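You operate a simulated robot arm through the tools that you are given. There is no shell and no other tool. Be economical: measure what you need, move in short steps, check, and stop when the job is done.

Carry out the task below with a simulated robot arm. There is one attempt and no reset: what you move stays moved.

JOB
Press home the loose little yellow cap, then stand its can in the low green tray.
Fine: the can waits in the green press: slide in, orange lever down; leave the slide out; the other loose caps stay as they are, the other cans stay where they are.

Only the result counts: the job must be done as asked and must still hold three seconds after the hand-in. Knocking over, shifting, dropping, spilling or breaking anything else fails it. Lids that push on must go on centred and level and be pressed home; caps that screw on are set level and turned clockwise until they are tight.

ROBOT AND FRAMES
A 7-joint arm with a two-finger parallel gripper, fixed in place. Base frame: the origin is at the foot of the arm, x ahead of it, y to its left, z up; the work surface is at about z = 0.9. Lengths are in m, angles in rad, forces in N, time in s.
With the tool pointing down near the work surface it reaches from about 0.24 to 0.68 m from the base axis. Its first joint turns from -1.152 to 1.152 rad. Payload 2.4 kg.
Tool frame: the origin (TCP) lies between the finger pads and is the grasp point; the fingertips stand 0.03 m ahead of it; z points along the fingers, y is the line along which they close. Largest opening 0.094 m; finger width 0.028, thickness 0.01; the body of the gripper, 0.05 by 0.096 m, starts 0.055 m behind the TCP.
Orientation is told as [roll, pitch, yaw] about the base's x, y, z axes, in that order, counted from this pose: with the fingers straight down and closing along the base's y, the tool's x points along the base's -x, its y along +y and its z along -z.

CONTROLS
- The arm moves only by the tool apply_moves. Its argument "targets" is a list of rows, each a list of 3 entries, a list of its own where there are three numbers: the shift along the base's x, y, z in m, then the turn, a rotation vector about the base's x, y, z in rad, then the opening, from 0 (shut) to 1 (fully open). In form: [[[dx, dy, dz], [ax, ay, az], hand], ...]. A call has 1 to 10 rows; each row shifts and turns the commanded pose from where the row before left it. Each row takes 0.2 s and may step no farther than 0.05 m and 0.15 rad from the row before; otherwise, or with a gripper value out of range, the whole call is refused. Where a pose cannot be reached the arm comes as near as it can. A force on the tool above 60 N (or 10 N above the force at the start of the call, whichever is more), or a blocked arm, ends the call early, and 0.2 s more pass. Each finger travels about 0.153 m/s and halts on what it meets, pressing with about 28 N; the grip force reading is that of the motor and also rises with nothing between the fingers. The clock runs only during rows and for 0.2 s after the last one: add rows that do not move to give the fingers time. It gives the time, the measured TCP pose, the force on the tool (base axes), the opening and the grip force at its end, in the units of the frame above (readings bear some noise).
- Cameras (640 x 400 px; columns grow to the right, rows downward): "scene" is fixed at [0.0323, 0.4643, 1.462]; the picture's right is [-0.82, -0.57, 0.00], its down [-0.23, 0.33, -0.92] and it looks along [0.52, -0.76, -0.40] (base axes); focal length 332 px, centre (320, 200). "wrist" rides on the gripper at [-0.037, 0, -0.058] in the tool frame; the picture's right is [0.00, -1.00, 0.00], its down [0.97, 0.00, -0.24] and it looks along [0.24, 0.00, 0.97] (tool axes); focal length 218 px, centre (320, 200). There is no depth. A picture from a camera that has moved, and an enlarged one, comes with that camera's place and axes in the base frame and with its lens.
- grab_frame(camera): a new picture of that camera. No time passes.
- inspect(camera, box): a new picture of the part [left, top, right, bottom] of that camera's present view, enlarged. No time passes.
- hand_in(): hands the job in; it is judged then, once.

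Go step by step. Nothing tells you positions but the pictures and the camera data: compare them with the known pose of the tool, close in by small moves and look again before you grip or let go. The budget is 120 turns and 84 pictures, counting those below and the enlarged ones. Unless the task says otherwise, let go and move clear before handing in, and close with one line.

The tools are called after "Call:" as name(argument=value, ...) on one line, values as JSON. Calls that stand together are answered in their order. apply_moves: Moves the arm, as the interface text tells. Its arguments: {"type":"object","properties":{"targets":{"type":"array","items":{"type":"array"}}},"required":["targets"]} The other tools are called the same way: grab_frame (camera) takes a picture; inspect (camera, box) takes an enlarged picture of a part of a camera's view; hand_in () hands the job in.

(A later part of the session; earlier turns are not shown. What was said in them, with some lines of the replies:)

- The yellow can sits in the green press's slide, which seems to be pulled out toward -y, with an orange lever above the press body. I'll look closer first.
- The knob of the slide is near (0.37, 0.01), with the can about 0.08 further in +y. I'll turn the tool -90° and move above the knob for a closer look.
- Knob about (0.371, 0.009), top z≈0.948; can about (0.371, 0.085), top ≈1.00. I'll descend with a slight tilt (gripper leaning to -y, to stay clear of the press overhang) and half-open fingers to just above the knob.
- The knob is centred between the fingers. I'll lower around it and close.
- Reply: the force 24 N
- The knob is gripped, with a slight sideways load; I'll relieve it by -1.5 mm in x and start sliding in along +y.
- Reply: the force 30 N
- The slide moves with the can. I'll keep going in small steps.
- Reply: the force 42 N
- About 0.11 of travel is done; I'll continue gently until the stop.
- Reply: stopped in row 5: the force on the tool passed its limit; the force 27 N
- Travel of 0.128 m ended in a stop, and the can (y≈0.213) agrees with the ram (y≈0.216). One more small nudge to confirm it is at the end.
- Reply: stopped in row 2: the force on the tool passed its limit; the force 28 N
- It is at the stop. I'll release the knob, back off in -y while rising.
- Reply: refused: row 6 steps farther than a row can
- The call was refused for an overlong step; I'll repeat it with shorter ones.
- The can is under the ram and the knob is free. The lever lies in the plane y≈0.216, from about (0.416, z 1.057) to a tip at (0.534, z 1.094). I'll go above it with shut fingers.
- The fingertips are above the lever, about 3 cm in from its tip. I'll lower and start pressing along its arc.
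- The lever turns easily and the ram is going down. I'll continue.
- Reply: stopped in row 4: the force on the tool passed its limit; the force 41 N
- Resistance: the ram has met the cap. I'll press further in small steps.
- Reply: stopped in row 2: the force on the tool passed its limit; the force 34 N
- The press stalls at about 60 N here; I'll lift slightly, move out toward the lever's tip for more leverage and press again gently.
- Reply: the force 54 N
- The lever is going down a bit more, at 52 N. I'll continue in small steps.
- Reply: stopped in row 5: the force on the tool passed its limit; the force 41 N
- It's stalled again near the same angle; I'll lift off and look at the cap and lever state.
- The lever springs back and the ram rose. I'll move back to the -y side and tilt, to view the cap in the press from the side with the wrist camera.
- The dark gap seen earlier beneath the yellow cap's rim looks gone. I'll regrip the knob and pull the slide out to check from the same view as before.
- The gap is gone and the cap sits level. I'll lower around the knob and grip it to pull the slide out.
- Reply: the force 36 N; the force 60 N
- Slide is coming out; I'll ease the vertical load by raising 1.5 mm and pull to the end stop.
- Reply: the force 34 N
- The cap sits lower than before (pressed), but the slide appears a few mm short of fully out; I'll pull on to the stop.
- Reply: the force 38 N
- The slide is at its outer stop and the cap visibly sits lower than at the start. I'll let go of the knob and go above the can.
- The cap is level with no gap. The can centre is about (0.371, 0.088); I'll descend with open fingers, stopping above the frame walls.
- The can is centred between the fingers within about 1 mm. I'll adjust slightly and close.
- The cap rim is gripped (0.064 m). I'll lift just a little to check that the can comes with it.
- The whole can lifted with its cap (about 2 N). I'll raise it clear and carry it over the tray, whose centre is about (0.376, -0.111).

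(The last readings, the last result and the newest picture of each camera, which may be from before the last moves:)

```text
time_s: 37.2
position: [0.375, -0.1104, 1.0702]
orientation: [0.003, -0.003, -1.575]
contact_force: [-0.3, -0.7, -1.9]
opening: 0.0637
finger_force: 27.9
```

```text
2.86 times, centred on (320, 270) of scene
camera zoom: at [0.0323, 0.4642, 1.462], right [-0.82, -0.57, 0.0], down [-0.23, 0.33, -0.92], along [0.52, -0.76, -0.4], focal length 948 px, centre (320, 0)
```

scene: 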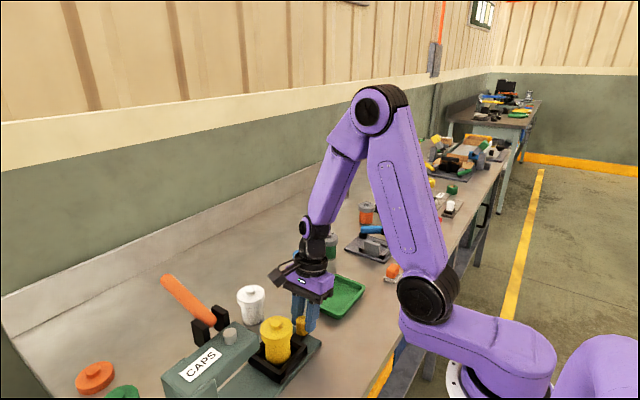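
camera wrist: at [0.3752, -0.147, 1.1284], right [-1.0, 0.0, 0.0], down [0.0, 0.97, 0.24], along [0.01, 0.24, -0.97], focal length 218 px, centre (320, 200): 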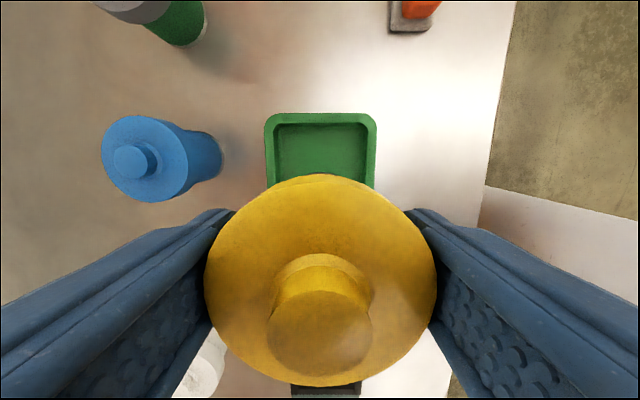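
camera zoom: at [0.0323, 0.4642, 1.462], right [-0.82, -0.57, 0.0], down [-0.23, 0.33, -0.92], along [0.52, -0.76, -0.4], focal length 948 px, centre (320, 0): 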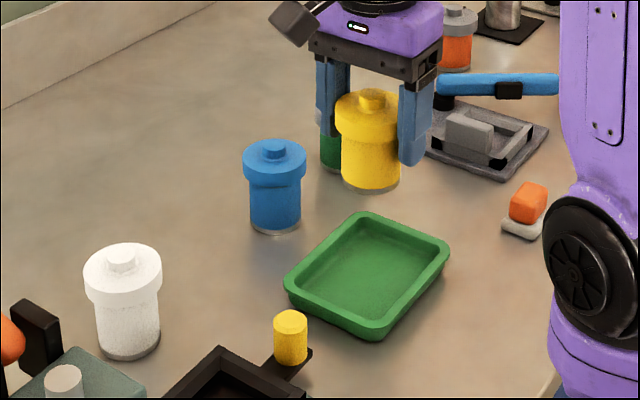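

The can is centred over the tray. I'll lower it most of the way, then feel for the floor.

Call:
apply_moves(targets=[[[0, -0.002, -0.03], [0, 0, 0], 0.45], [[0, 0, -0.03], [0, 0, 0], 0.45], [[0, 0, -0.025], [0, 0, 0], 0.45], [[0, 0, -0.01], [0, 0, 0], 0.45], [[0, 0, 0], [0, 0, 0], 0.45]])

Call:
inspect(camera="scene", box=[280, 220, 400, 330])

```text
time_s: 38.4
position: [0.3758, -0.1131, 0.9754]
orientation: [0.005, -0.004, -1.576]
contact_force: [0.1, 0.5, -1.9]
opening: 0.0638
finger_force: 27.9
```

```text
3.64 times, centred on (340, 275) of scene
camera zoom: at [0.0323, 0.4642, 1.462], right [-0.82, -0.57, 0.0], down [-0.23, 0.33, -0.92], along [0.52, -0.76, -0.4], focal length 1206 px, centre (247, -73)
```

zoom: 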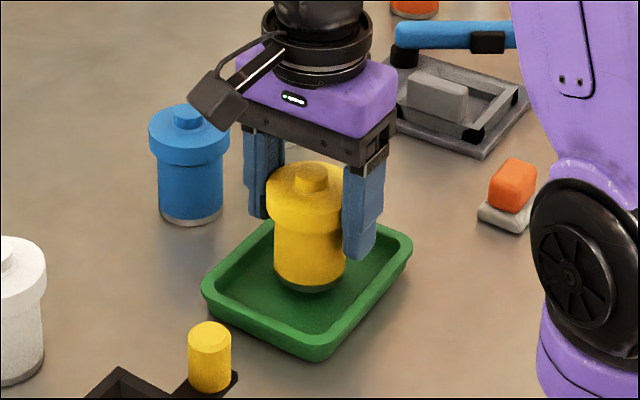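

Still hanging freely just above the tray floor. I'll lower in 2 mm steps until it touches.

Call:
apply_moves(targets=[[[0, 0, -0.003], [0, 0, 0], 0.45], [[0, 0, -0.003], [0, 0, 0], 0.45], [[0, 0, -0.002], [0, 0, 0], 0.45], [[0, 0, -0.002], [0, 0, 0], 0.45]])

```text
time_s: 39.4
position: [0.3755, -0.1126, 0.966]
orientation: [0.006, -0.003, -1.577]
contact_force: [-0.1, 0.2, -0.9]
opening: 0.0639
finger_force: 28.5
```

Call:
apply_moves(targets=[[[0, 0, -0.001], [0, 0, 0], 0.45], [[0, 0, -0.001], [0, 0, 0], 0.45], [[0, 0, 0], [0, 0, 0], 0.45]])

Call:
inspect(camera="scene", box=[280, 220, 400, 330])

```text
time_s: 40.2
position: [0.3764, -0.1138, 0.964]
orientation: [0.008, -0.003, -1.576]
contact_force: [-6.2, 1.6, 33.4]
opening: 0.064
finger_force: 28.2
```

```text
3.64 times, centred on (340, 275) of scene
camera zoom: at [0.0317, 0.4644, 1.4619], right [-0.82, -0.57, 0.0], down [-0.22, 0.33, -0.92], along [0.52, -0.76, -0.4], focal length 1206 px, centre (247, -73)
```

zoom: 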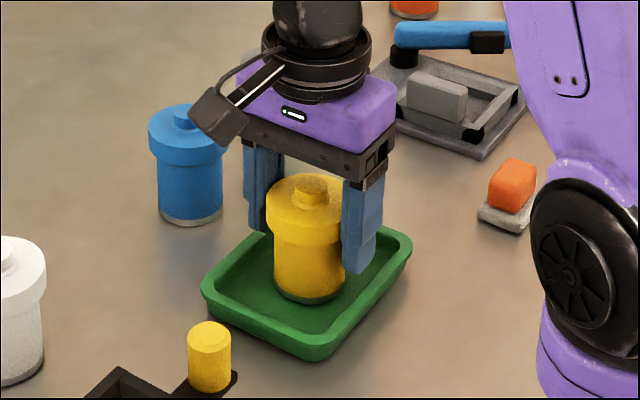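

The can stands on the tray floor (33 N contact). I'll ease up 1 mm, open gently and rise clear.

Call:
apply_moves(targets=[[[0, 0, 0.001], [0, 0, 0], 0.5], [[0, 0, 0], [0, 0, 0], 0.72], [[0, 0, 0], [0, 0, 0], 0.82], [[0, 0, 0], [0, 0, 0], 0.85], [[0, 0, 0.02], [0, 0, 0], 0.85], [[0, 0, 0.03], [0, 0, 0], 0.85], [[0, 0, 0.04], [0, 0, 0], 0.85], [[0, 0, 0.04], [0, 0, 0], 0.85], [[0, 0, 0.04], [0, 0, 0], 0.85]])

Call:
grab_frame(camera="wrist")

Call:
inspect(camera="scene", box=[180, 220, 400, 380])

```text
time_s: 42.2
position: [0.375, -0.1147, 1.1368]
orientation: [0.003, -0.002, -1.575]
contact_force: [-0.7, -0.1, -0.2]
opening: 0.0799
finger_force: 0.1
```

```text
39 pictures are left
camera wrist: at [0.3756, -0.1506, 1.1944], right [-1.0, 0.0, 0.0], down [0.0, 0.97, 0.24], along [0.01, 0.24, -0.97], focal length 218 px, centre (320, 200)
```

wrist: 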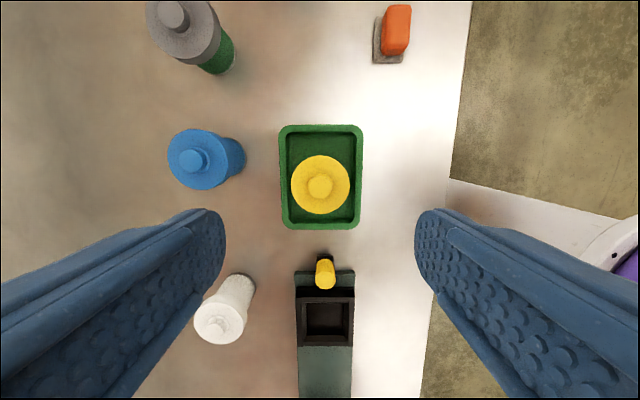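

```text
2.50 times, centred on (290, 300) of scene
camera zoom: at [0.0323, 0.4643, 1.462], right [-0.82, -0.57, 0.0], down [-0.23, 0.33, -0.92], along [0.52, -0.76, -0.4], focal length 829 px, centre (395, -50)
```

zoom: 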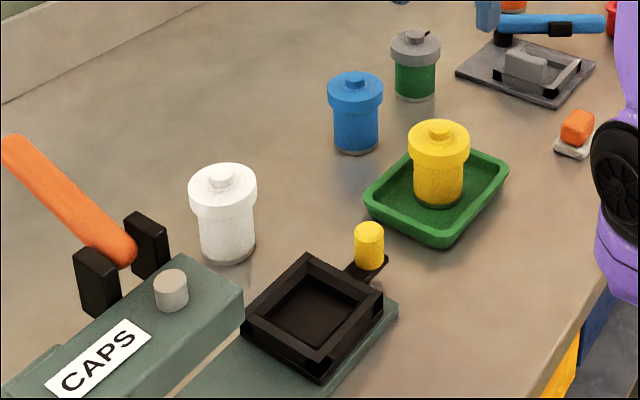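

The can stands upright in the tray, the slide is out and nothing else has moved. One close check of the cap seam.

Call:
inspect(camera="scene", box=[320, 255, 384, 310])

```text
7.27 times, centred on (352, 282) of scene
camera zoom: at [0.0323, 0.4643, 1.462], right [-0.82, -0.57, 0.0], down [-0.23, 0.33, -0.92], along [0.52, -0.76, -0.4], focal length 2412 px, centre (87, -400)
```

zoom: 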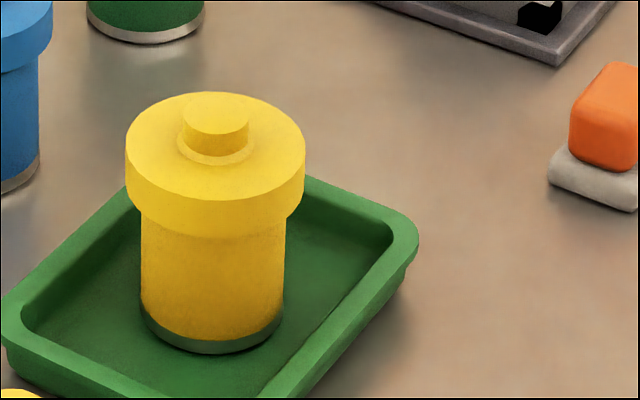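

The cap is seated and level, and the can stands clear in the tray, so I'm handing in.

Call:
hand_in()

```text
The job is handed in.
```

The yellow cap is pressed on level with no visible gap, its can stands in the low green tray, and the press slide is left out. Nothing else looks moved in the last pictures. I've handed the job in; no verdict has come back.
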